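You operate a simulated robot arm through the tools that you are given. There is no shell and no other tool. Be economical: measure what you need, move in short steps, check, and stop when the job is done.

The job below is to be done with a simulated robot arm. You get a single attempt, and the scene is never put back.

Task
Turn the limit dial to 10 c. Put the blue tip strip on the counter top by the side hatch away on the wash side of the sink top. Open the top freezer drawer, put the white two-dot cold pack on the counter top by the side hatch away in the inside of the top freezer drawer and shut the drawer again. Put the one-dot beaker in the sink bowl. Take the mix vial on the bench by the stirrer and put it away on the pipette bench. Put the tarn tube on top of the purple filter block. Lift the white cool box lid open. Any order will do. Set down upright: one-dot beaker, mix vial, tarn tube.

It is judged by the outcome, as a careful person would: the job done as asked, and still so three seconds after it is handed in. It fails if anything else is knocked over, pushed out of place, dropped, spilled or broken. Lids that push on must go on centred and level and be pressed home; caps that screw on are set level and turned clockwise until they are tight.

Robot
A 6-joint arm with a four-finger gripper on a trunk, on a base that drives. Base frame: it is fixed to the floor where the robot stands at the start and does not move with it; the origin is under the middle of the robot, x ahead of it, y to its left, z up; the surface under the hand at the start is at about z = 0.8. Lengths are in m, angles in degrees, forces in N, time in s.
With the tool pointing down near the work surface it reaches from about 0.28 to 0.7 m from the robot's upright axis, wherever it stands. Its first joint turns from -166.0 to 166.0 degrees. Places, roughly: blue tip strip (6x2x5 cm) [0.6, 0.3, 0.8]; inside of the top freezer drawer [-1.5, -3.5, 0.4]; limit dial [0.5, 0.1, 0.9]; mix vial [-1.25, 1, 0.75]; one-dot beaker [-1.5, 1, 0.75]; pipette bench [-1.5, -2.3, 0.8]; purple filter block [0.5, -0.75, 0.75]; sink bowl [-1.4, 2.1, 0.6]; tarn tube [-1.25, 0, 0.75]; top freezer drawer [-1.3, -3.5, 0.5]; wash side of the sink top [-1.4, 1.7, 0.8]; white cool box lid [0.2, -1.8, 1]; white two-dot cold pack [0.5, 0.5, 0.75]. Payload 3.43 kg.
The tool frame sits at the grasp point between the pads (the TCP): z along the fingers, y along the line on which they close. The tips reach 0.03 m beyond it. Largest opening 0.12 m; the body of the gripper starts 0.085 m behind the TCP.
Orientation is that of the tool frame in the base frame, as a unit quaternion [w, x, y, z]. With the fingers straight down and closing along the base's y, the tool's x points along the base's -x, its y along +y and its z along -z.

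Tools
- The arm moves only by the tool jog_arm. Its argument "deltas" is text: rows parted by semicolons, each of 7 numbers parted by spaces: the shift along the tool's x, y, z in m, then the turn, a rotation vector about the tool's x, y, z in degrees, then the finger opening in m, from 0 to 0.12. In form: x y z wx wy wz claw; .... A call has 1 to 8 rows; each row is the pose to reach, as a shift and turn from the pose commanded when the call began, along the tool's axes at that moment. Each row takes 0.2 s and may step no farther than 0.05 m and 8.6 degrees from the row before; otherwise, or with a gripper value out of range, the whole call is refused. A pose out of reach is approached as far as the arm can. The call stops where the force on the tool passes 40 N (or 10 N more than at its start, if that is more) or the arm is blocked; 0.2 s more then pass. The fingers move at their own pace and stop on an object; they squeeze with about 42 N. The grip force told is the motor's: it shows also when the fingers shut on nothing. Time passes only in rows, and 0.2 s behind the last, so rows that repeat a pose let the fingers close. It gives the time, the measured TCP pose, the force on the tool (base axes), the opening and the grip force at its end, in the units of the frame above (readings bear some noise), with the torque about the TCP (base axes, N m) and any sound that the robot's microphone picked up, and new pictures: "show" is both (left out), scene, wrist or none.
- Cameras (640 x 400 px; columns grow to the right, rows downward): "scene" is now at [0.0541, 0.1288, 1.6317]; the picture's right is [-0.16, -0.99, 0.00], its down [-0.78, 0.12, -0.61] and it looks along [0.60, -0.09, -0.79] (base axes); focal length 256 px, centre (320, 200). "wrist" rides on the gripper at [0.071, -0.017, -0.121] in the tool frame; the picture's right is [0.23, 0.97, 0.00], its down [-0.81, 0.19, -0.55] and it looks along [-0.54, 0.13, 0.83] (tool axes); focal length 275 px, centre (320, 200). There is no depth. A picture from a camera that has moved, and an enlarged one, comes with that camera's place and axes in the base frame and with its lens.
- slide_trunk(by): slides the trunk up (or, below 0, down) by that many m; the arm and the scene camera ride with it, the base frame stays. It gives what a move gives, with no picture.
- drive_base(legs): drives the robot by 1 to 6 legs, each [ahead, left, turn to the left] in m, m and degrees, along the robot's own axes; the way and the turn of a leg run together, so that a leg with both is an arc; at most 1.5 m and 180 degrees a leg. The arm and the cameras ride along, it lands a little off, and it stops where it bumps. It gives what a move gives, and a new picture of the scene camera.
- aim_head(pan, tilt): turns the head with the scene camera to pan (to the left, within 120 degrees either way) and tilt (down, from -29 to 69), counted from straight ahead of the robot. It gives what a move gives, and a new picture of the scene camera.
- enlarge(camera, box): a new picture of the part [left, top, right, bottom] of that camera's present view, enlarged. The clock stands still meanwhile.
- finish_job(): hands the job in; it is judged then, once.

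Work in short steps. Places have to be worked out from the pictures, the camera data and where the tool is seen: move nearer, look again, correct. Check each grasp and each placing, and mend what went wrong. You have 207 turns and 260 pictures in all, those below and enlarged ones among them. Open the gripper and draw the arm clear of the work before you hand the job in, unless the task says otherwise; then end with one line.

The tools are called after "Call:" as name(argument=value, ...) on one line, values as JSON. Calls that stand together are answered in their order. jog_arm: Moves the arm, as the interface text tells. Its arguments: {"type":"object","properties":{"deltas":{"type":"string"},"show":{"type":"string","enum":["both","scene","wrist","none"]}},"required":["deltas"]} The other tools are called the same way: slide_trunk (by) slides the trunk up or down; drive_base (legs) drives the base; aim_head (pan, tilt) turns the head that bears the scene camera; enlarge (camera, box) takes an enlarged picture of a part of a camera's view; finish_job () hands the job in.

At the start:

```text
time: 0.0
tool_pos: [0.4568, 0.1581, 1.187]
tool_rot: [0.0, 0.0, 1.0, 0.0]
contact_force: [0.5, -0.4, 0.4]
moment: [0.01, -0.02, -0.02]
opening: 0.1199
gripper_force: 0.0
trunk travel left (down, up): [-0.15, 0.29]
robot x, y, heading: [0.0006, -0.0002, 0.0]
head pan, tilt: [-8.9, 52.4]
```

scene: 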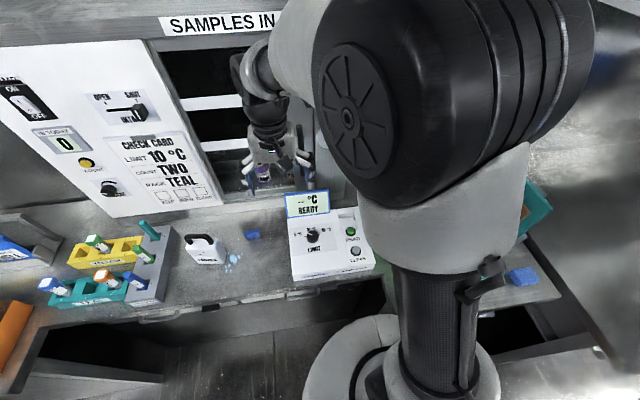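
wrist: 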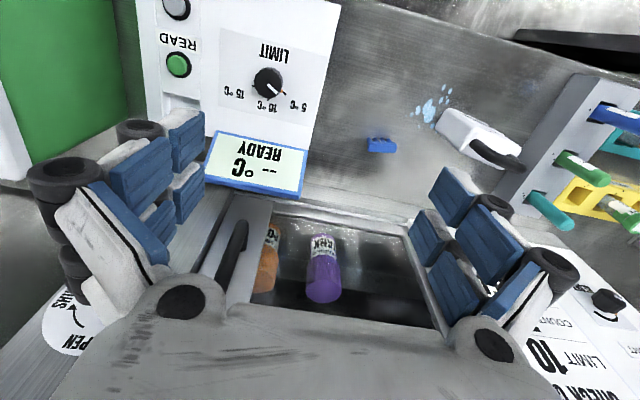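

The dial sits on the reader box near (0.47, 0.09, 0.9). I'll take closer looks at the dial and at the counter.

Call:
enlarge(camera="wrist", box=[200, 30, 340, 118])

Call:
enlarge(camera="scene", box=[180, 180, 400, 300])

Call:
aim_head(pan=35, tilt=45)

```text
4.55 times, centred on (270, 74) of wrist
camera zoom: at [0.385, 0.1429, 1.3071], right [-0.23, 0.97, 0.0], down [0.81, 0.19, 0.55], along [0.54, 0.13, -0.83], focal length 1251 px, centre (547, 773)
```

zoom: 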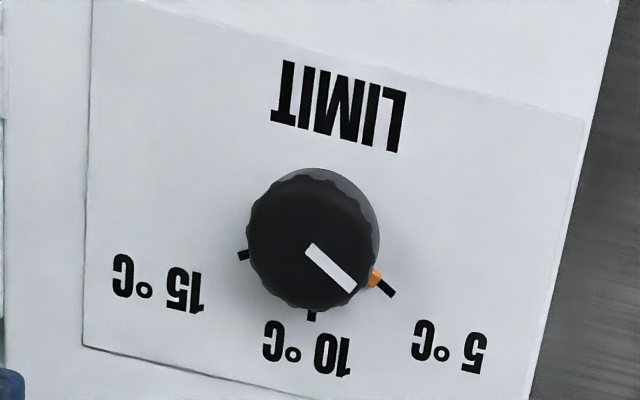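

```text
2.91 times, centred on (290, 240) of scene
camera zoom: at [0.0541, 0.1288, 1.6317], right [-0.16, -0.99, 0.0], down [-0.78, 0.12, -0.61], along [0.6, -0.09, -0.79], focal length 746 px, centre (407, 84)
```

zoom: 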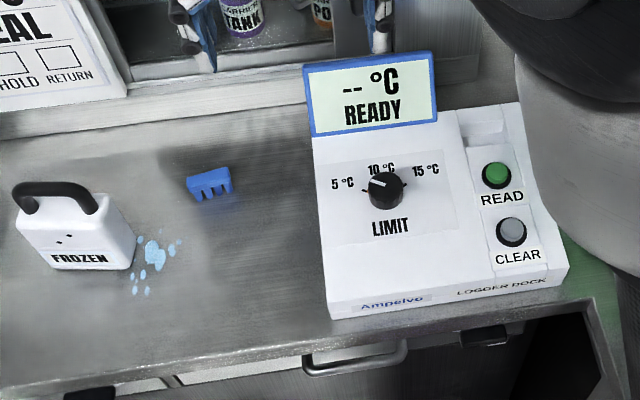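

```text
time: 1.1
tool_pos: [0.4568, 0.1598, 1.1858]
tool_rot: [0.0, 0.001, 1.0, 0.0]
contact_force: [0.0, -0.3, -0.6]
moment: [-0.03, -0.02, 0.02]
opening: 0.1203
gripper_force: 0.1
trunk travel left (down, up): [-0.15, 0.29]
robot x, y, heading: [-0.0002, -0.0001, 0.1]
head pan, tilt: [35.0, 45.0]
camera scene: at [0.047, 0.187, 1.6418], right [0.57, -0.82, 0.0], down [-0.58, -0.41, -0.71], along [0.58, 0.41, -0.71], focal length 256 px, centre (320, 200)
```

scene: 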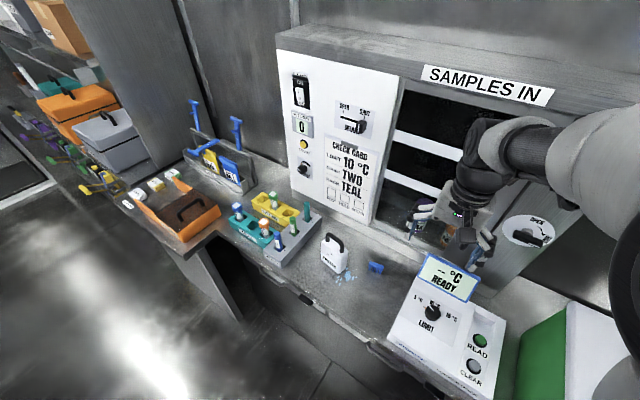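

The panel faces up. The pointer is at 5 and the 10 mark is about 60° clockwise from it. I'll move above the dial with the hand pre-turned −32°.

Call:
jog_arm(deltas="-0.005 -0.014 0.04 0 0 -7 0.12; -0.01 -0.028 0.08 0 0 -14 0.12; -0.015 -0.042 0.12 0 0 -21 0.1; -0.02 -0.056 0.16 0 0 -28 0.09; -0.024 -0.07 0.2 0 0 -32 0.08", show="wrist")

Call:
aim_head(pan=-5, tilt=60)

```text
time: 2.3
tool_pos: [0.4827, 0.0869, 0.9866]
tool_rot: [0.0, -0.276, 0.961, 0.0]
contact_force: [0.4, -0.2, 0.2]
moment: [-0.02, 0.04, -0.04]
opening: 0.0798
gripper_force: 0.2
trunk travel left (down, up): [-0.15, 0.29]
robot x, y, heading: [0.0014, 0.0066, 0.0]
head pan, tilt: [35.0, 45.0]
camera wrist: at [0.4308, 0.0361, 1.1069], right [-0.71, 0.7, 0.0], down [0.59, 0.59, 0.55], along [0.39, 0.39, -0.83], focal length 275 px, centre (320, 200)
```

wrist: 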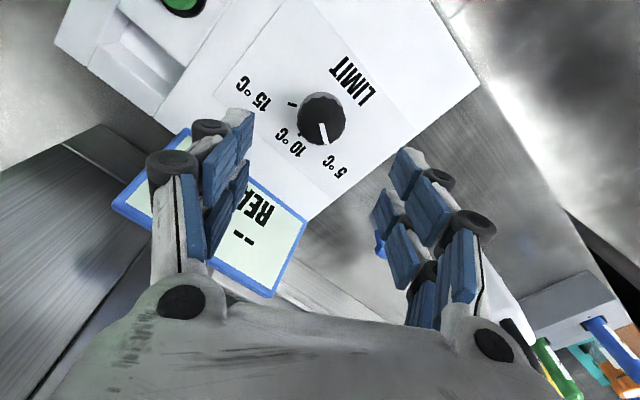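

```text
time: 3.4
tool_pos: [0.4819, 0.0874, 0.988]
tool_rot: [0.0, -0.276, 0.961, 0.0]
contact_force: [0.1, 0.1, -0.7]
moment: [0.03, -0.03, -0.02]
opening: 0.0801
gripper_force: 0.0
trunk travel left (down, up): [-0.15, 0.29]
robot x, y, heading: [0.0027, -0.0008, 0.1]
head pan, tilt: [-5.0, 60.0]
camera scene: at [0.0468, 0.1347, 1.6223], right [-0.09, -1.0, 0.0], down [-0.86, 0.07, -0.5], along [0.5, -0.04, -0.87], focal length 256 px, centre (320, 200)
```

scene: 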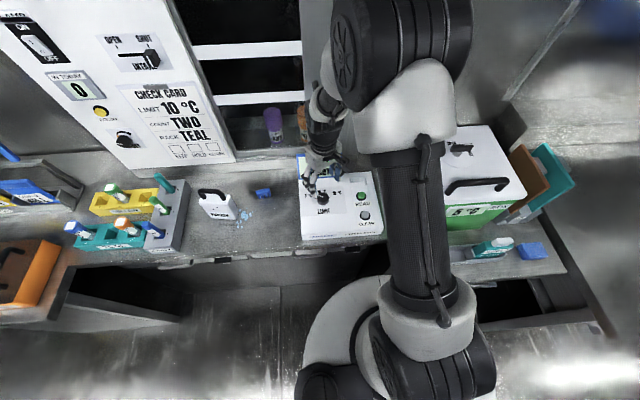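

The dial lies at about (0.480, 0.087), under the TCP. I'll descend around it and grip.

Call:
jog_arm(deltas="0 0 0.045 0 0 0 0.08; 0 0 0.08 0 0 0 0.08; 0 0 0.095 0 0 0 0.08; 0 0 0.095 0 0 0 0.035; 0 0 0.095 0 0 0 0.02; 0 0 0.095 0 0 0 0.02; 0 0 0.095 0 0 0 0.02", show="both")

```text
time: 5.0
tool_pos: [0.4817, 0.0872, 0.8927]
tool_rot: [0.001, -0.275, 0.961, 0.0]
contact_force: [4.0, -10.6, -0.8]
moment: [-0.51, -0.2, 0.01]
opening: 0.0382
gripper_force: 29.8
trunk travel left (down, up): [-0.15, 0.29]
robot x, y, heading: [0.0002, 0.0034, -0.0]
head pan, tilt: [-5.0, 60.0]
camera scene: at [0.0474, 0.1332, 1.6224], right [-0.09, -1.0, 0.0], down [-0.86, 0.08, -0.5], along [0.5, -0.04, -0.87], focal length 256 px, centre (320, 200)
camera wrist: at [0.429, 0.0362, 1.0115], right [-0.71, 0.7, 0.0], down [0.59, 0.59, 0.55], along [0.39, 0.39, -0.83], focal length 275 px, centre (320, 200)
```

scene: 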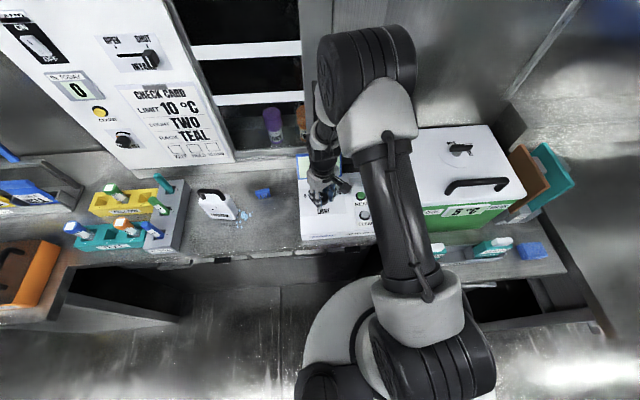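
wrist: 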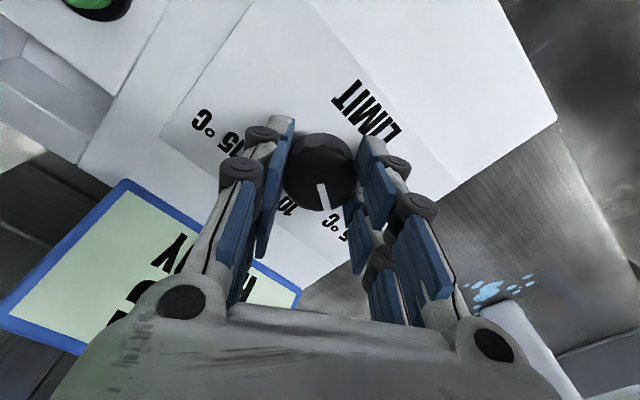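

The knob is gripped with the opening at 38 mm. I'll turn about 62° clockwise.

Call:
jog_arm(deltas="0 -0.001 0 0 0 8 0.02; 0 -0.001 0 0 0 16 0.02; 0 -0.001 0 0 0 24 0.02; 0 -0.001 0 0 0 32 0.02; 0 -0.001 0 0 0 40 0.02; 0 -0.001 0 0 0 48 0.02; 0 -0.001 0 0 0 55 0.02; 0 -0.001 0 0 0 61 0.02", show="wrist")

```text
time: 6.8
tool_pos: [0.4812, 0.0872, 0.8923]
tool_rot: [0.0, 0.252, 0.968, 0.0]
contact_force: [4.4, -10.9, -0.9]
moment: [-0.21, 0.53, 0.03]
opening: 0.0377
gripper_force: 44.7
trunk travel left (down, up): [-0.15, 0.29]
robot x, y, heading: [-0.0014, 0.0035, -0.3]
head pan, tilt: [-5.0, 60.0]
camera wrist: at [0.4103, 0.1078, 1.0116], right [0.27, 0.96, 0.0], down [0.8, -0.23, 0.55], along [0.53, -0.15, -0.83], focal length 275 px, centre (320, 200)
```

wrist: 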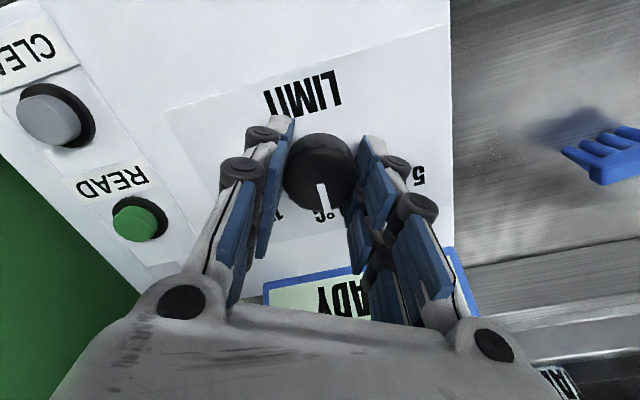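

The dial turned with the hand. I'll release it, rise and inspect.

Call:
jog_arm(deltas="0 0 0 0 0 0 0.07; 0 0 0 0 0 0 0.08; 0 0 0 0 0 0 0.08; 0 0 -0.04 0 0 0 0.08; 0 0 -0.09 0 0 0 0.08; 0 0 -0.14 0 0 -8 0.08; 0 0 -0.18 0 0 -16 0.08", show="none")

Call:
enlarge(camera="wrist", box=[180, 40, 380, 165])

```text
time: 8.4
tool_pos: [0.4783, 0.0852, 1.0714]
tool_rot: [0.001, 0.112, 0.994, 0.0]
contact_force: [-0.5, 0.8, 0.1]
moment: [0.0, -0.03, -0.01]
opening: 0.0802
gripper_force: 0.0
trunk travel left (down, up): [-0.15, 0.29]
robot x, y, heading: [0.0023, 0.0018, 0.0]
head pan, tilt: [-5.0, 60.0]
```

```text
3.20 times, centred on (280, 102) of wrist
camera zoom: at [0.4052, 0.0871, 1.1922], right [-0.01, 1.0, 0.0], down [0.83, 0.01, 0.55], along [0.55, 0.0, -0.83], focal length 881 px, centre (448, 512)
```

zoom: 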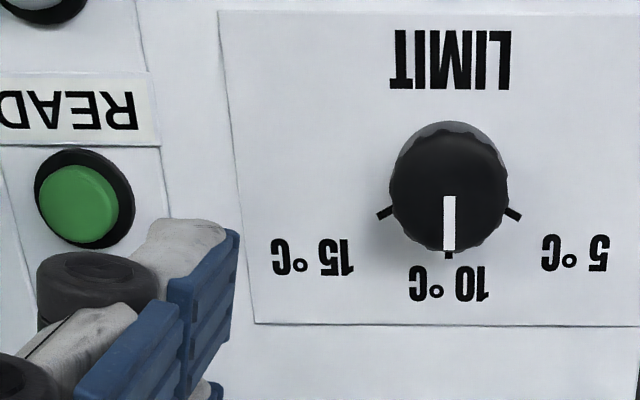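

The dial reads 10 °C. Next I'll move above the blue tip strip, with the yaw squared, to look.

Call:
jog_arm(deltas="0.005 0.045 0.005 0 0 -4 0.1; 0.01 0.09 0.01 0 0 -8 0.12; 0.015 0.135 0.015 0 0 -13 0.12; 0.02 0.18 0.02 0 0 -13 0.12; 0.022 0.2 0.02 0 0 -13 0.12", show="wrist")

```text
time: 9.6
tool_pos: [0.5043, 0.2885, 1.0521]
tool_rot: [0.001, 0.0, 1.0, 0.0]
contact_force: [-0.2, 0.1, 0.7]
moment: [-0.03, -0.01, 0.01]
opening: 0.12
gripper_force: 0.1
trunk travel left (down, up): [-0.15, 0.29]
robot x, y, heading: [-0.0006, -0.0002, -0.1]
head pan, tilt: [-5.0, 60.0]
camera wrist: at [0.4328, 0.2731, 1.1711], right [-0.23, 0.97, 0.0], down [0.81, 0.19, 0.55], along [0.54, 0.13, -0.83], focal length 275 px, centre (320, 200)
```

wrist: 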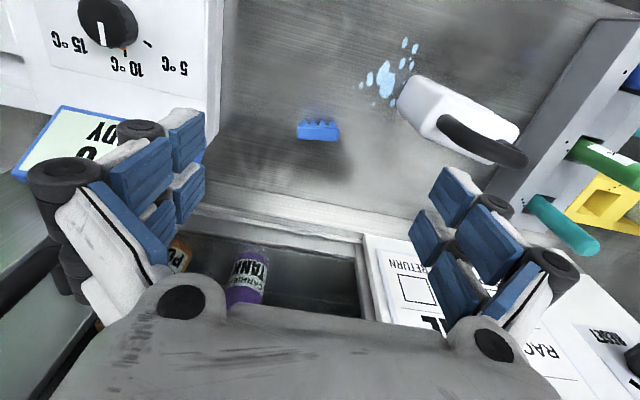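

Call:
enlarge(camera="wrist", box=[250, 80, 390, 168])

Call:
aim_head(pan=25, tilt=55)

Call:
enlarge(camera="scene", box=[220, 120, 420, 245])

```text
4.55 times, centred on (320, 124) of wrist
camera zoom: at [0.4328, 0.2731, 1.1711], right [-0.23, 0.97, 0.0], down [0.81, 0.19, 0.55], along [0.54, 0.13, -0.83], focal length 1251 px, centre (320, 546)
```

zoom: 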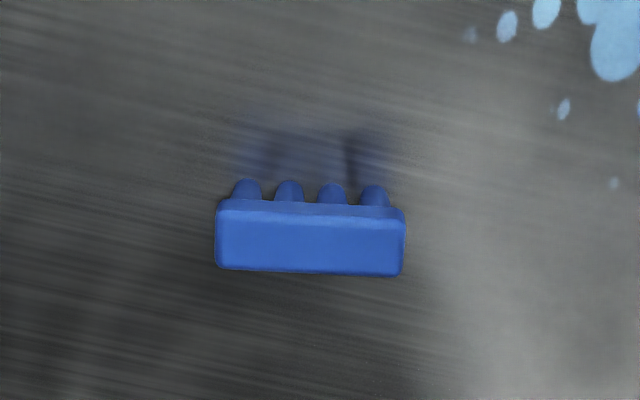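

```text
time: 10.5
tool_pos: [0.5037, 0.287, 1.0503]
tool_rot: [0.0, 0.0, 1.0, 0.0]
contact_force: [0.2, -0.7, -0.5]
moment: [0.03, 0.02, 0.0]
opening: 0.1201
gripper_force: 0.0
trunk travel left (down, up): [-0.15, 0.29]
robot x, y, heading: [-0.0011, -0.0006, -0.1]
head pan, tilt: [25.0, 55.0]
camera scene: at [0.0457, 0.1708, 1.6284], right [0.42, -0.91, 0.0], down [-0.74, -0.35, -0.57], along [0.52, 0.24, -0.82], focal length 256 px, centre (320, 200)
```

scene: 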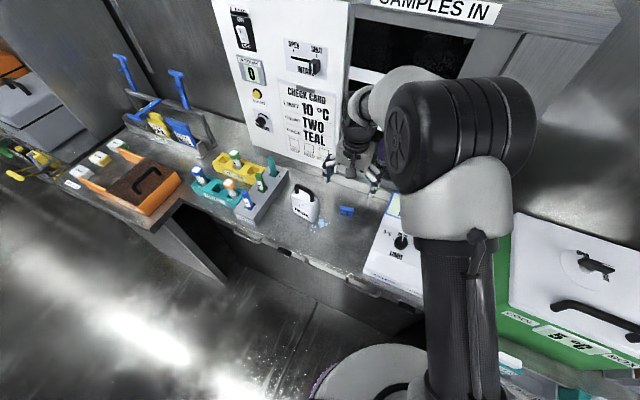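

```text
3.20 times, centred on (320, 182) of scene
camera zoom: at [0.0457, 0.1708, 1.6284], right [0.42, -0.91, 0.0], down [-0.74, -0.35, -0.57], along [0.52, 0.24, -0.82], focal length 821 px, centre (320, 256)
```

zoom: 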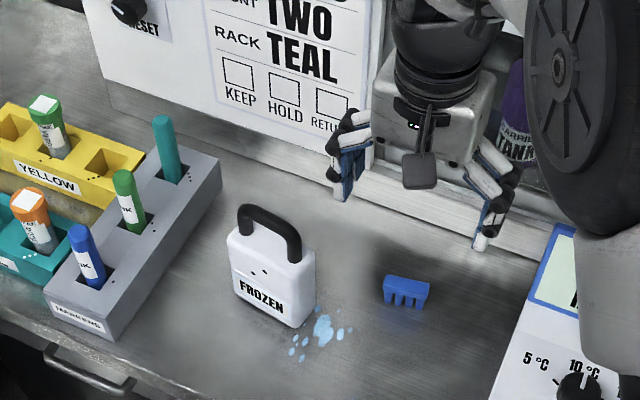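

The strip stands on its teeth: top at (0.548, 0.296, 0.847), long axis about 11° CCW from y, counter at about 0.797. I'll line up with its ends and descend partly.

Call:
jog_arm(deltas="-0.012 0.003 0.04 0 0 -4 0.12; -0.024 0.006 0.08 0 0 -8 0.12; -0.036 0.009 0.11 0 0 -11 0.12; -0.044 0.009 0.14 0 0 -11 0.12", show="wrist")

```text
time: 11.5
tool_pos: [0.5486, 0.2936, 0.9121]
tool_rot: [-0.001, -0.097, 0.995, 0.0]
contact_force: [-0.6, -0.6, -0.1]
moment: [0.01, -0.02, -0.03]
opening: 0.1198
gripper_force: 0.0
trunk travel left (down, up): [-0.15, 0.29]
robot x, y, heading: [0.002, 0.0017, -0.2]
head pan, tilt: [25.0, 55.0]
camera wrist: at [0.4822, 0.2655, 1.0317], right [-0.41, 0.91, 0.0], down [0.76, 0.34, 0.55], along [0.5, 0.23, -0.83], focal length 275 px, centre (320, 200)
```

wrist: 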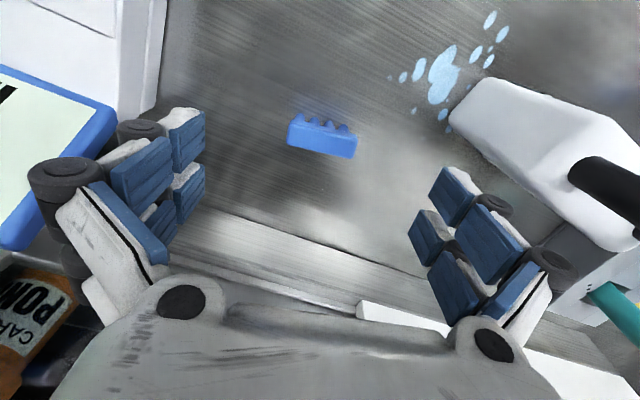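

The strip is centred between the pads. I'll descend and close.

Call:
jog_arm(deltas="0.002 0.002 0.04 0 0 0 0.12; 0.003 0.003 0.075 0 0 0 0.12; 0.003 0.003 0.075 0 0 0 0.08; 0.003 0.003 0.075 0 0 0 0.04; 0.003 0.003 0.075 0 0 0 0.04; 0.003 0.003 0.075 0 0 0 0.04; 0.003 0.003 0.075 0 0 0 0.04", show="wrist")

```text
time: 13.1
tool_pos: [0.5455, 0.2981, 0.8371]
tool_rot: [0.0, -0.095, 0.995, -0.001]
contact_force: [0.1, -0.7, -0.1]
moment: [0.0, -0.02, -0.01]
opening: 0.0507
gripper_force: 17.3
trunk travel left (down, up): [-0.15, 0.29]
robot x, y, heading: [-0.0007, -0.0, 0.0]
head pan, tilt: [25.0, 55.0]
camera wrist: at [0.4782, 0.2685, 0.9573], right [-0.41, 0.91, 0.0], down [0.76, 0.34, 0.55], along [0.5, 0.23, -0.83], focal length 275 px, centre (320, 200)
```

wrist: 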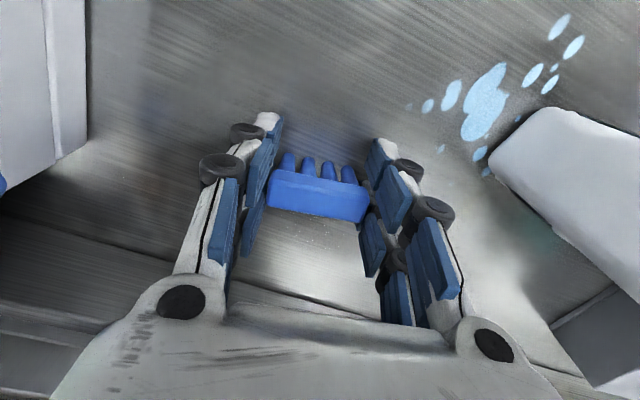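

Gripped (opening 0.051). Lifting and retracting.

Call:
jog_arm(deltas="0 0 -0.04 0 0 0 0.04; 0 0 -0.08 0 0 0 0.04; 0.02 0 -0.12 0 0 0 0.04; 0.05 -0.02 -0.15 0 0 0 0.04; 0.08 -0.05 -0.17 0 0 0 0.04; 0.11 -0.08 -0.19 0 0 0 0.04; 0.13 -0.11 -0.21 0 0 0 0.04; 0.15 -0.14 -0.23 0 0 0 0.04", show="none")

Call:
aim_head(pan=110, tilt=30)

Call:
aim_head(pan=-110, tilt=30)

```text
time: 14.9
tool_pos: [0.4248, 0.1339, 1.0693]
tool_rot: [0.001, -0.096, 0.995, 0.0]
contact_force: [-0.2, 0.4, 0.5]
moment: [0.03, 0.01, 0.01]
opening: 0.0508
gripper_force: 42.0
trunk travel left (down, up): [-0.15, 0.29]
robot x, y, heading: [0.0022, 0.0021, 0.3]
head pan, tilt: [25.0, 55.0]
```

```text
time: 16.5
tool_pos: [0.4253, 0.1347, 1.0687]
tool_rot: [0.0, -0.096, 0.995, 0.0]
contact_force: [0.0, 0.3, -0.7]
moment: [0.02, 0.0, 0.0]
opening: 0.0505
gripper_force: 41.9
trunk travel left (down, up): [-0.15, 0.29]
robot x, y, heading: [0.0005, 0.0009, 0.0]
head pan, tilt: [110.0, 30.0]
camera scene: at [-0.0505, 0.2254, 1.6644], right [0.94, 0.34, 0.0], down [0.17, -0.47, -0.87], along [-0.3, 0.81, -0.5], focal length 256 px, centre (320, 200)
```

scene: 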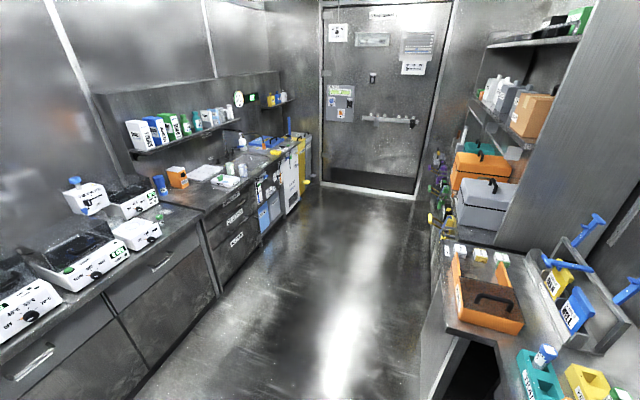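

```text
time: 19.7
tool_pos: [0.4259, 0.1347, 1.0685]
tool_rot: [0.0, -0.095, 0.995, 0.0]
contact_force: [-0.3, 0.2, -0.3]
moment: [0.04, 0.02, 0.01]
opening: 0.0504
gripper_force: 41.7
trunk travel left (down, up): [-0.15, 0.29]
robot x, y, heading: [0.0011, 0.0002, 0.1]
head pan, tilt: [-110.0, 30.0]
camera scene: at [-0.0506, 0.0554, 1.6644], right [-0.94, 0.34, 0.0], down [0.17, 0.47, -0.87], along [-0.3, -0.81, -0.5], focal length 256 px, centre (320, 200)
```

scene: 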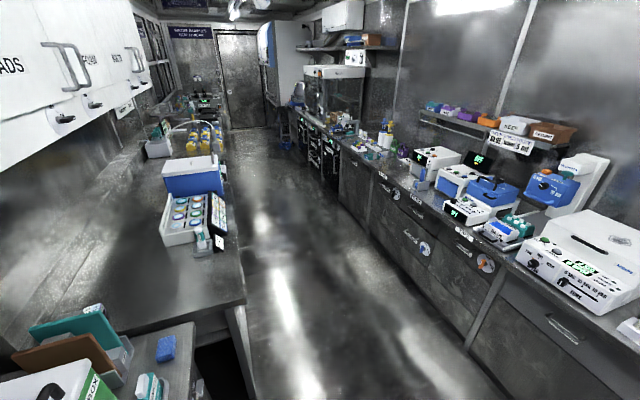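

The room is a corridor between two benches: front edge at x≈0.32, rear bench edge at x≈−1.14. I'll back into the middle, turn around and slide to y≈1.7 by the sink.

Call:
drive_base(legs=[[-0.4, 0, 0], [0, 0, 180], [0, -0.85, 0], [0, -0.85, 0]])

Call:
aim_head(pan=-15, tilt=45)

```text
time: 37.6
tool_pos: [-0.7297, 1.5803, 1.0681]
tool_rot: [0.0, 0.998, 0.065, 0.0]
contact_force: [-0.6, 0.5, -0.3]
moment: [0.0, 0.01, -0.01]
opening: 0.05
gripper_force: 41.9
trunk travel left (down, up): [-0.15, 0.29]
robot x, y, heading: [-0.2969, 1.6901, 176.7]
head pan, tilt: [-110.0, 30.0]
camera scene: at [-0.2483, 1.6316, 1.6644], right [0.92, -0.4, 0.0], down [-0.2, -0.46, -0.87], along [0.35, 0.79, -0.5], focal length 256 px, centre (320, 200)
```

scene: 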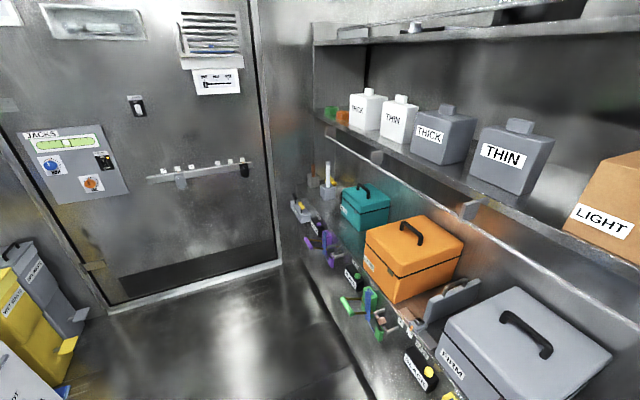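

```text
time: 39.3
tool_pos: [-0.7283, 1.5809, 1.0683]
tool_rot: [0.0, 0.998, 0.064, 0.0]
contact_force: [-0.2, 0.9, 0.2]
moment: [0.0, 0.03, -0.02]
opening: 0.0501
gripper_force: 42.3
trunk travel left (down, up): [-0.15, 0.29]
robot x, y, heading: [-0.2973, 1.6904, 176.4]
head pan, tilt: [-15.0, 45.0]
camera scene: at [-0.3616, 1.5743, 1.6418], right [0.32, 0.95, 0.0], down [0.67, -0.23, -0.71], along [-0.67, 0.23, -0.71], focal length 256 px, centre (320, 200)
```

scene: 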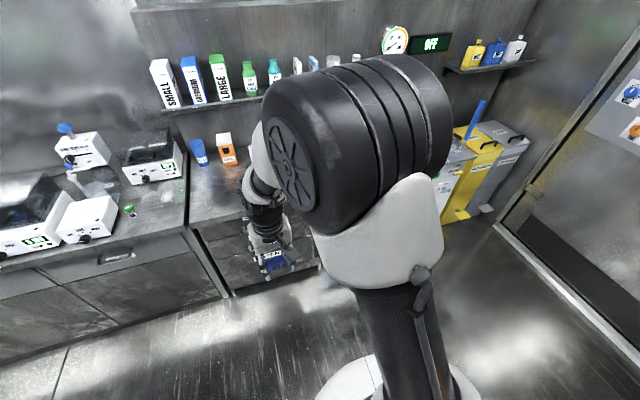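

The arm blocks the view, so I'll look from a more turned head.

Call:
aim_head(pan=-50, tilt=40)

Call:
aim_head(pan=30, tilt=40)

```text
time: 40.3
tool_pos: [-0.7286, 1.5816, 1.0682]
tool_rot: [-0.001, 0.998, 0.065, 0.0]
contact_force: [1.1, 0.4, 0.6]
moment: [0.03, -0.01, -0.01]
opening: 0.0506
gripper_force: 42.1
trunk travel left (down, up): [-0.15, 0.29]
robot x, y, heading: [-0.2942, 1.6868, 176.4]
head pan, tilt: [-50.0, 40.0]
camera scene: at [-0.3351, 1.6166, 1.649], right [0.8, 0.59, 0.0], down [0.38, -0.52, -0.77], along [-0.46, 0.62, -0.64], focal length 256 px, centre (320, 200)
```

scene: 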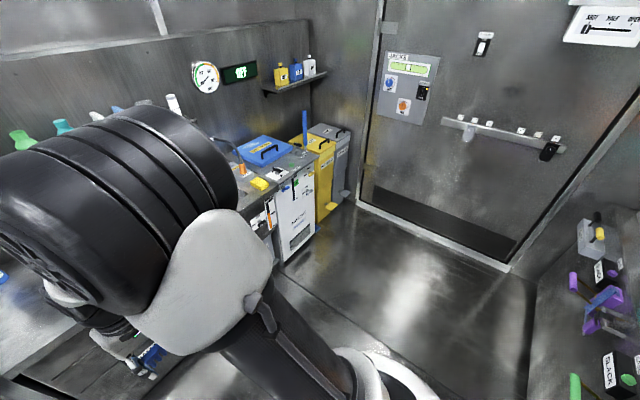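

```text
time: 41.8
tool_pos: [-0.7299, 1.5813, 1.0684]
tool_rot: [-0.001, 0.998, 0.064, 0.0]
contact_force: [-0.3, 0.4, -0.7]
moment: [0.0, 0.0, 0.0]
opening: 0.0506
gripper_force: 42.1
trunk travel left (down, up): [-0.15, 0.29]
robot x, y, heading: [-0.2951, 1.6907, 176.4]
head pan, tilt: [30.0, 40.0]
camera scene: at [-0.3607, 1.5105, 1.649], right [-0.44, 0.9, 0.0], down [0.58, 0.29, -0.77], along [-0.69, -0.34, -0.64], focal length 256 px, centre (320, 200)
```

scene: 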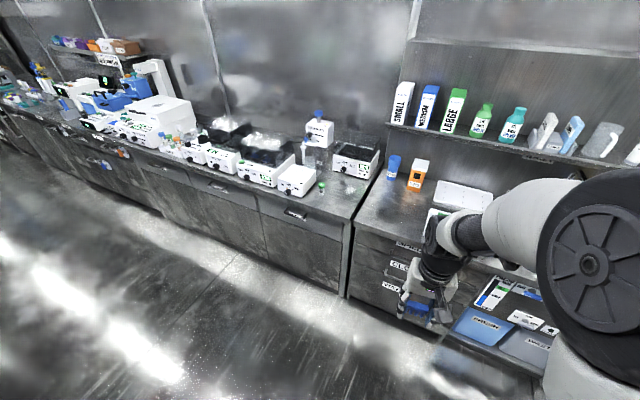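

I'll straighten the heading and move to about (−0.65, 1.95), so the sink lies to my left-front.

Call:
drive_base(legs=[[0, 0, 3.5], [0, -0.26, 0], [0.3, 0, 0]])

Call:
aim_head(pan=15, tilt=50)

```text
time: 45.8
tool_pos: [-1.0229, 1.816, 1.068]
tool_rot: [0.0, 0.996, 0.091, 0.0]
contact_force: [-0.2, 0.4, -0.6]
moment: [-0.02, -0.02, 0.02]
opening: 0.0501
gripper_force: 41.7
trunk travel left (down, up): [-0.15, 0.29]
robot x, y, heading: [-0.5988, 1.9487, 179.6]
head pan, tilt: [30.0, 40.0]
camera scene: at [-0.6524, 1.7658, 1.649], right [-0.49, 0.87, 0.0], down [0.56, 0.32, -0.77], along [-0.67, -0.38, -0.64], focal length 256 px, centre (320, 200)
```

scene: 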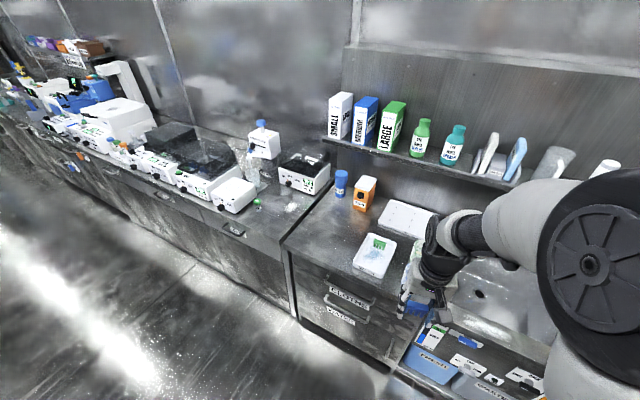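

```text
time: 46.5
tool_pos: [-1.0227, 1.8156, 1.0691]
tool_rot: [-0.001, 0.996, 0.092, -0.001]
contact_force: [0.9, 0.1, 0.1]
moment: [-0.02, -0.01, 0.0]
opening: 0.0503
gripper_force: 42.4
trunk travel left (down, up): [-0.15, 0.29]
robot x, y, heading: [-0.5953, 1.9483, 179.3]
head pan, tilt: [15.0, 50.0]
camera scene: at [-0.652, 1.7883, 1.6349], right [-0.25, 0.97, 0.0], down [0.74, 0.19, -0.64], along [-0.62, -0.16, -0.77], focal length 256 px, centre (320, 200)
```

scene: 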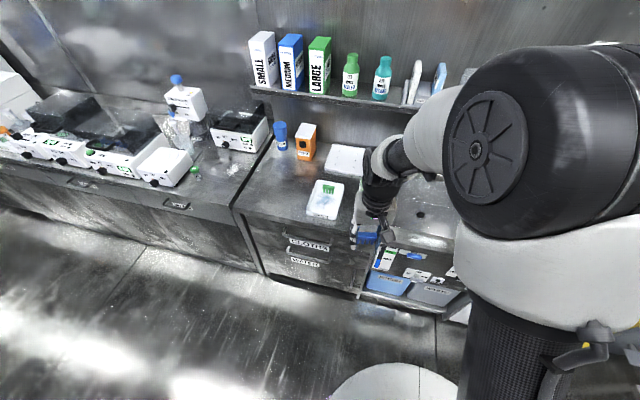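

Call:
enlarge(camera="scene", box=[250, 110, 450, 300])

Call:
enlarge(camera="wrist", box=[0, 0, 640, 400])

```text
2.11 times, centred on (350, 205) of scene
camera zoom: at [-0.652, 1.7883, 1.6349], right [-0.25, 0.97, 0.0], down [0.74, 0.19, -0.64], along [-0.62, -0.16, -0.77], focal length 540 px, centre (257, 190)
```

zoom: 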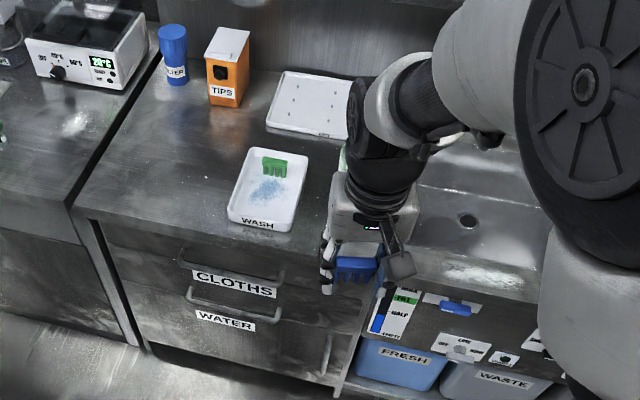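

```text
1.00 times, centred on (320, 200) of wrist (not enlarged: the box is as wide or as high as the picture)
camera zoom: at [-0.9559, 1.8475, 1.1881], right [0.4, -0.91, 0.0], down [-0.76, -0.34, 0.55], along [-0.51, -0.22, -0.83], focal length 275 px, centre (320, 200)
```

zoom: 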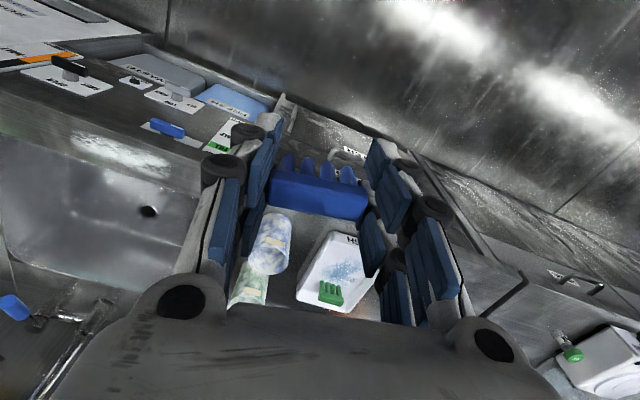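

There is a tray labelled WASH, already holding a green strip, at about (−1.33, 1.64). I'll raise the hand and look straight at that area with the wrist camera.

Call:
jog_arm(deltas="0 0 -0.05 0 0 0 0.04; 0 0.035 -0.08 0 0 0 0.04; 0 0.07 -0.12 0 0 0 0.04; 0 0.11 -0.15 0 0 0 0.04; 0 0.15 -0.15 0 0 0 0.04", show="wrist")

Call:
aim_head(pan=0, tilt=50)

```text
refused: row 3 steps farther than a row can; nothing moved
```

```text
time: 47.3
tool_pos: [-1.0228, 1.8167, 1.0681]
tool_rot: [0.0, 0.996, 0.091, -0.001]
contact_force: [-0.2, 0.2, -0.1]
moment: [0.01, 0.0, 0.01]
opening: 0.0505
gripper_force: 41.8
trunk travel left (down, up): [-0.15, 0.29]
robot x, y, heading: [-0.5985, 1.9499, 179.3]
head pan, tilt: [0.0, 50.0]
camera scene: at [-0.6545, 1.8082, 1.6349], right [0.01, 1.0, 0.0], down [0.77, -0.01, -0.64], along [-0.64, 0.01, -0.77], focal length 256 px, centre (320, 200)
```

scene: 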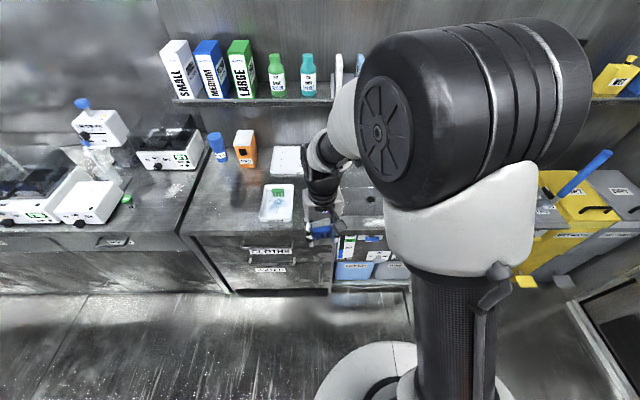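

The row was too long, so I'll repeat it with smaller steps.

Call:
jog_arm(deltas="0 0 -0.045 0 0 0 0.04; 0 0.02 -0.085 0 0 0 0.04; 0 0.05 -0.12 0 0 0 0.04; 0 0.08 -0.15 0 0 0 0.04; 0 0.12 -0.15 0 0 0 0.04", show="wrist")

```text
time: 48.5
tool_pos: [-1.003, 1.6973, 1.2192]
tool_rot: [0.0, 0.996, 0.091, 0.0]
contact_force: [-0.5, -0.1, -1.1]
moment: [0.02, -0.01, 0.0]
opening: 0.0506
gripper_force: 42.6
trunk travel left (down, up): [-0.15, 0.29]
robot x, y, heading: [-0.5931, 1.9482, 179.7]
head pan, tilt: [0.0, 50.0]
camera wrist: at [-0.9358, 1.7288, 1.3392], right [0.4, -0.91, 0.0], down [-0.76, -0.34, 0.55], along [-0.51, -0.22, -0.83], focal length 275 px, centre (320, 200)
```

wrist: 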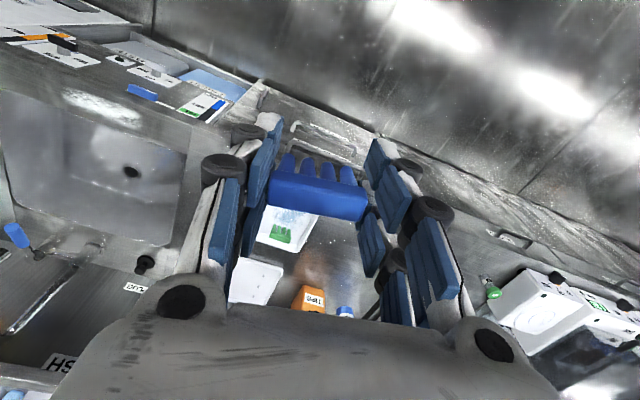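

Call:
enlarge(camera="wrist", box=[0, 220, 300, 400])

```text
2.13 times, centred on (150, 310) of wrist
camera zoom: at [-0.9358, 1.7288, 1.3392], right [0.4, -0.91, 0.0], down [-0.76, -0.34, 0.55], along [-0.51, -0.22, -0.83], focal length 587 px, centre (683, -35)
```

zoom: 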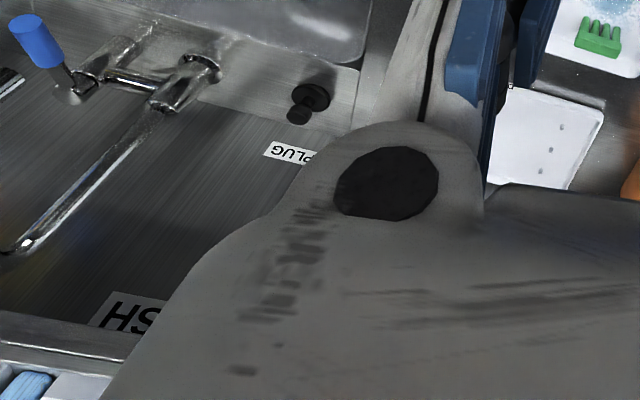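

There is a PLUG label and a "…SH" sign at the back of the sink top. I'll turn the body right, so the arm swings away, and look at the sink with the head panned left.

Call:
drive_base(legs=[[0, 0, -55]])

Call:
aim_head(pan=62, tilt=42)

Call:
enlarge(camera="scene", box=[150, 60, 470, 260])

```text
time: 51.3
tool_pos: [-1.0359, 2.1304, 1.2196]
tool_rot: [0.0, 0.929, -0.37, 0.001]
contact_force: [-0.2, 0.2, -0.5]
moment: [0.0, -0.02, 0.02]
opening: 0.0506
gripper_force: 42.6
trunk travel left (down, up): [-0.15, 0.29]
robot x, y, heading: [-0.5944, 1.9466, 125.7]
head pan, tilt: [0.0, 50.0]
camera scene: at [-0.7433, 1.913, 1.6349], right [0.81, 0.58, 0.0], down [0.45, -0.62, -0.64], along [-0.37, 0.52, -0.77], focal length 256 px, centre (320, 200)
```

scene: 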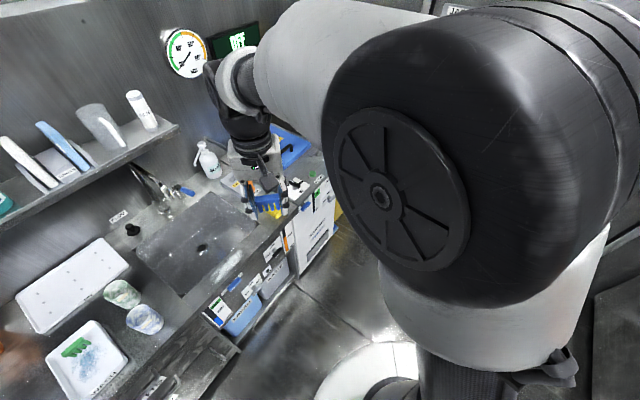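

```text
time: 52.6
tool_pos: [-1.0358, 2.1301, 1.2183]
tool_rot: [-0.001, 0.929, -0.371, -0.001]
contact_force: [0.1, 0.4, -0.3]
moment: [-0.01, 0.02, 0.0]
opening: 0.0504
gripper_force: 41.7
trunk travel left (down, up): [-0.15, 0.29]
robot x, y, heading: [-0.595, 1.9457, 125.6]
head pan, tilt: [62.0, 42.0]
camera scene: at [-0.7815, 1.8394, 1.6461], right [-0.13, 0.99, 0.0], down [0.66, 0.09, -0.74], along [-0.74, -0.1, -0.67], focal length 256 px, centre (320, 200)
```

scene: 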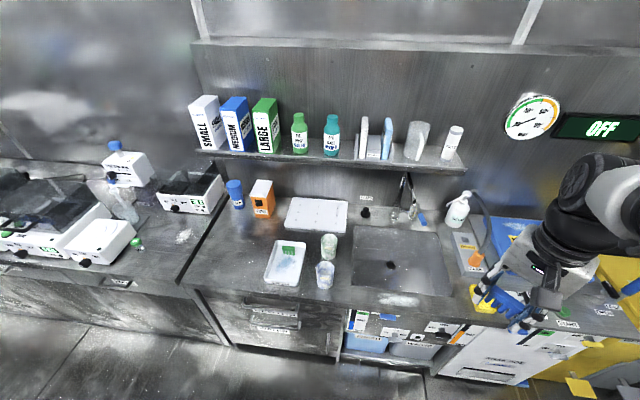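

```text
2.00 times, centred on (310, 160) of scene
camera zoom: at [-0.7815, 1.8394, 1.6461], right [-0.13, 0.99, 0.0], down [0.66, 0.09, -0.74], along [-0.74, -0.1, -0.67], focal length 513 px, centre (340, 280)
```

zoom: 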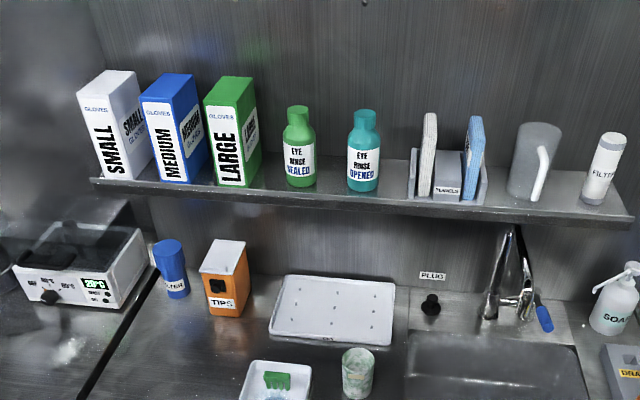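

Call:
enlarge(camera="scene", box=[220, 170, 460, 320])

```text
2.67 times, centred on (340, 245) of scene
camera zoom: at [-0.7815, 1.8394, 1.6461], right [-0.13, 0.99, 0.0], down [0.66, 0.09, -0.74], along [-0.74, -0.1, -0.67], focal length 684 px, centre (267, 80)
```

zoom: 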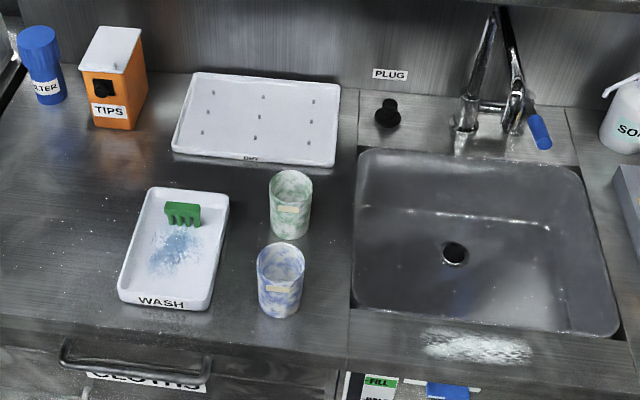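

The WASH tray holds the same kind of strip (green), so the blue strip goes in its free front half at about (−1.30, 1.645). I'll shift the base left to bring it into reach.

Call:
drive_base(legs=[[0, 0.2, 0]])

```text
time: 54.2
tool_pos: [-1.2023, 2.012, 1.2191]
tool_rot: [-0.001, 0.929, -0.37, 0.0]
contact_force: [0.7, 0.2, -1.2]
moment: [-0.02, -0.01, -0.01]
opening: 0.0506
gripper_force: 42.2
trunk travel left (down, up): [-0.15, 0.29]
robot x, y, heading: [-0.7633, 1.8317, 125.5]
head pan, tilt: [62.0, 42.0]
camera scene: at [-0.9474, 1.7207, 1.6459], right [-0.13, 0.99, 0.0], down [0.66, 0.09, -0.74], along [-0.74, -0.1, -0.67], focal length 256 px, centre (320, 200)
```

scene: 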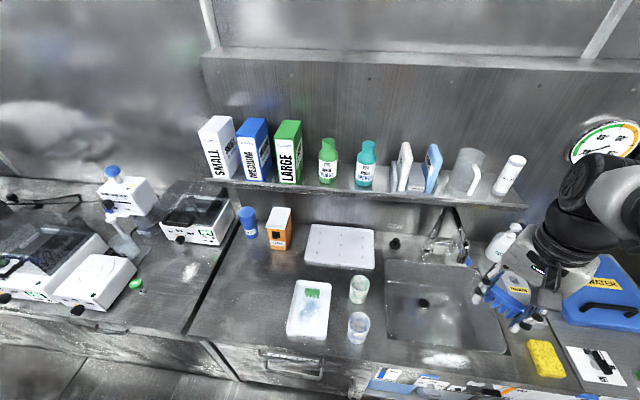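

Moving over the tray at height, turning the hand so the strip lies along the tray's length.

Call:
jog_arm(deltas="0.0226 0.0417 0 0 0 5.8 0.04; 0.0452 0.0834 0 0 0 11.6 0.04; 0.0678 0.1251 0 0 0 17.4 0.04; 0.0904 0.1668 0 0 0 23.2 0.04; 0.113 0.2085 0 0 0 29 0.04; 0.1356 0.2502 0 0 0 34.8 0.04; 0.158 0.292 0 0 0 40.6 0.04; 0.181 0.334 0 0 0 46.6 0.04", show="both")

```text
time: 56.0
tool_pos: [-1.3036, 1.6442, 1.2165]
tool_rot: [0.0, -0.706, 0.708, 0.001]
contact_force: [0.5, -1.1, 0.5]
moment: [0.03, -0.04, -0.01]
opening: 0.0505
gripper_force: 41.6
trunk travel left (down, up): [-0.15, 0.29]
robot x, y, heading: [-0.7619, 1.8292, 125.6]
head pan, tilt: [62.0, 42.0]
camera scene: at [-0.9472, 1.7203, 1.6459], right [-0.13, 0.99, 0.0], down [0.66, 0.09, -0.74], along [-0.74, -0.1, -0.67], focal length 256 px, centre (320, 200)
camera wrist: at [-1.2865, 1.5735, 1.3368], right [-0.97, -0.23, 0.0], down [-0.19, 0.81, 0.55], along [-0.13, 0.54, -0.83], focal length 275 px, centre (320, 200)
```

scene: 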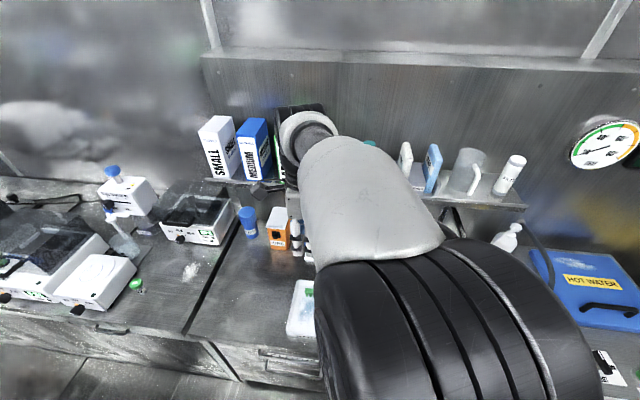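
wrist: 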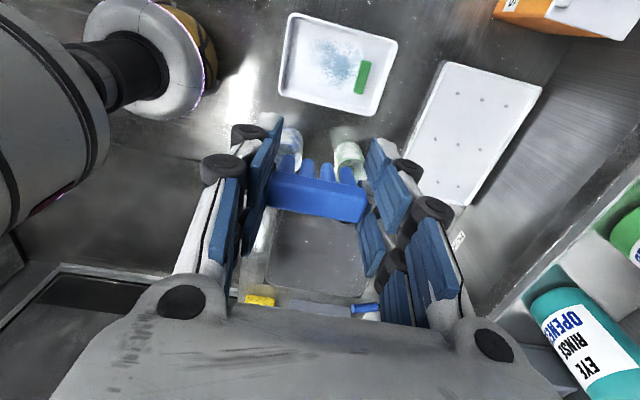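

The tray is centred at (−1.335, 1.64), the green strip is at x≈−1.377, and the front part is free. I'll descend straight down to just above the floor.

Call:
jog_arm(deltas="0 0 0.048 0 0 0 0.04; 0 0 0.096 0 0 0 0.04; 0 0 0.144 0 0 0 0.04; 0 0 0.192 0 0 0 0.04; 0 0 0.24 0 0 0 0.04; 0 0 0.288 0 0 0 0.04; 0 0 0.33 0 0 0 0.04", show="wrist")

```text
time: 57.6
tool_pos: [-1.3005, 1.6417, 0.8878]
tool_rot: [0.0, -0.707, 0.707, 0.001]
contact_force: [0.2, -0.5, 0.1]
moment: [-0.02, -0.02, 0.01]
opening: 0.0503
gripper_force: 41.8
trunk travel left (down, up): [-0.15, 0.29]
robot x, y, heading: [-0.7609, 1.8311, 125.4]
head pan, tilt: [62.0, 42.0]
camera wrist: at [-1.2836, 1.5721, 1.0065], right [-0.97, -0.23, 0.0], down [-0.19, 0.81, 0.55], along [-0.13, 0.54, -0.83], focal length 275 px, centre (320, 200)
```

wrist: 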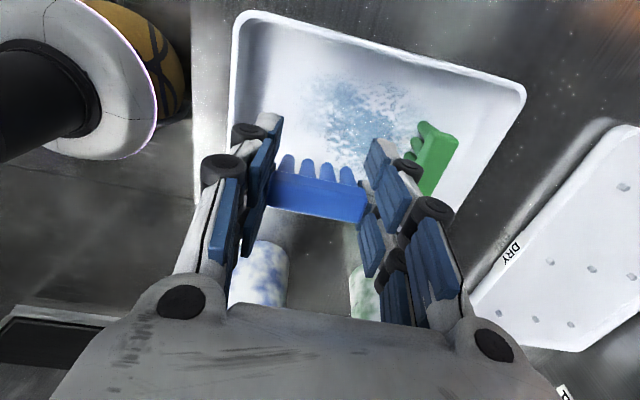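

The left finger is nearest the tray edge, so I'll shift 5 mm inward and lower gently until contact.

Call:
jog_arm(deltas="0 0.005 0.02 0 0 0 0.04; 0 0.005 0.035 0 0 0 0.04; 0 0.005 0.04 0 0 0 0.04; 0 0.005 0.043 0 0 0 0.04; 0 0.005 0.046 0 0 0 0.04", show="wrist")

```text
time: 58.8
tool_pos: [-1.3044, 1.6454, 0.8451]
tool_rot: [-0.001, -0.707, 0.707, 0.0]
contact_force: [2.7, -0.8, 12.5]
moment: [0.05, -0.23, -0.02]
opening: 0.0505
gripper_force: 41.8
trunk travel left (down, up): [-0.15, 0.29]
robot x, y, heading: [-0.7614, 1.8344, 125.4]
head pan, tilt: [62.0, 42.0]
camera wrist: at [-1.2874, 1.5748, 0.9646], right [-0.97, -0.23, 0.0], down [-0.19, 0.81, 0.55], along [-0.13, 0.54, -0.83], focal length 275 px, centre (320, 200)
```

wrist: 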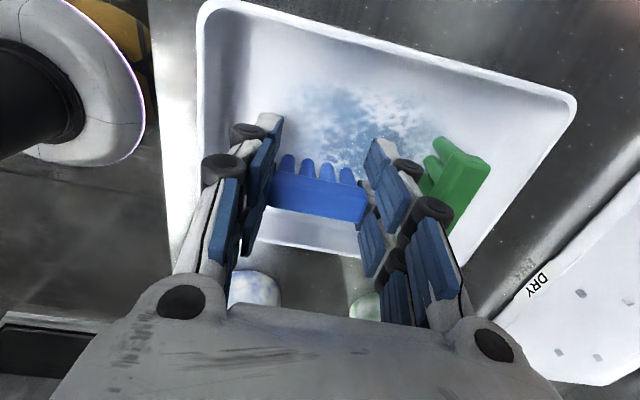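

Contact with the tray floor (12 N at z=0.845). I'll open just a little and rise.

Call:
jog_arm(deltas="0 0 0 0 0 0 0.06; 0 0 0 0 0 0 0.06; 0 0 -0.03 0 0 0 0.06; 0 0 -0.07 0 0 0 0.065; 0 0 -0.11 0 0 0 0.08; 0 0 -0.15 0 0 0 0.1", show="wrist")

```text
time: 60.2
tool_pos: [-1.3028, 1.6441, 0.9924]
tool_rot: [0.0, -0.707, 0.707, 0.0]
contact_force: [0.6, -0.2, -0.8]
moment: [-0.04, -0.02, 0.01]
opening: 0.0993
gripper_force: 0.0
trunk travel left (down, up): [-0.15, 0.29]
robot x, y, heading: [-0.7625, 1.8298, 125.4]
head pan, tilt: [62.0, 42.0]
camera wrist: at [-1.2858, 1.5738, 1.1134], right [-0.97, -0.23, 0.0], down [-0.19, 0.81, 0.55], along [-0.13, 0.54, -0.83], focal length 275 px, centre (320, 200)
```

wrist: 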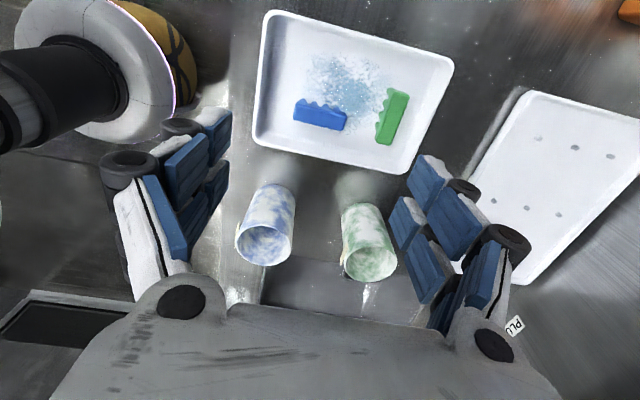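

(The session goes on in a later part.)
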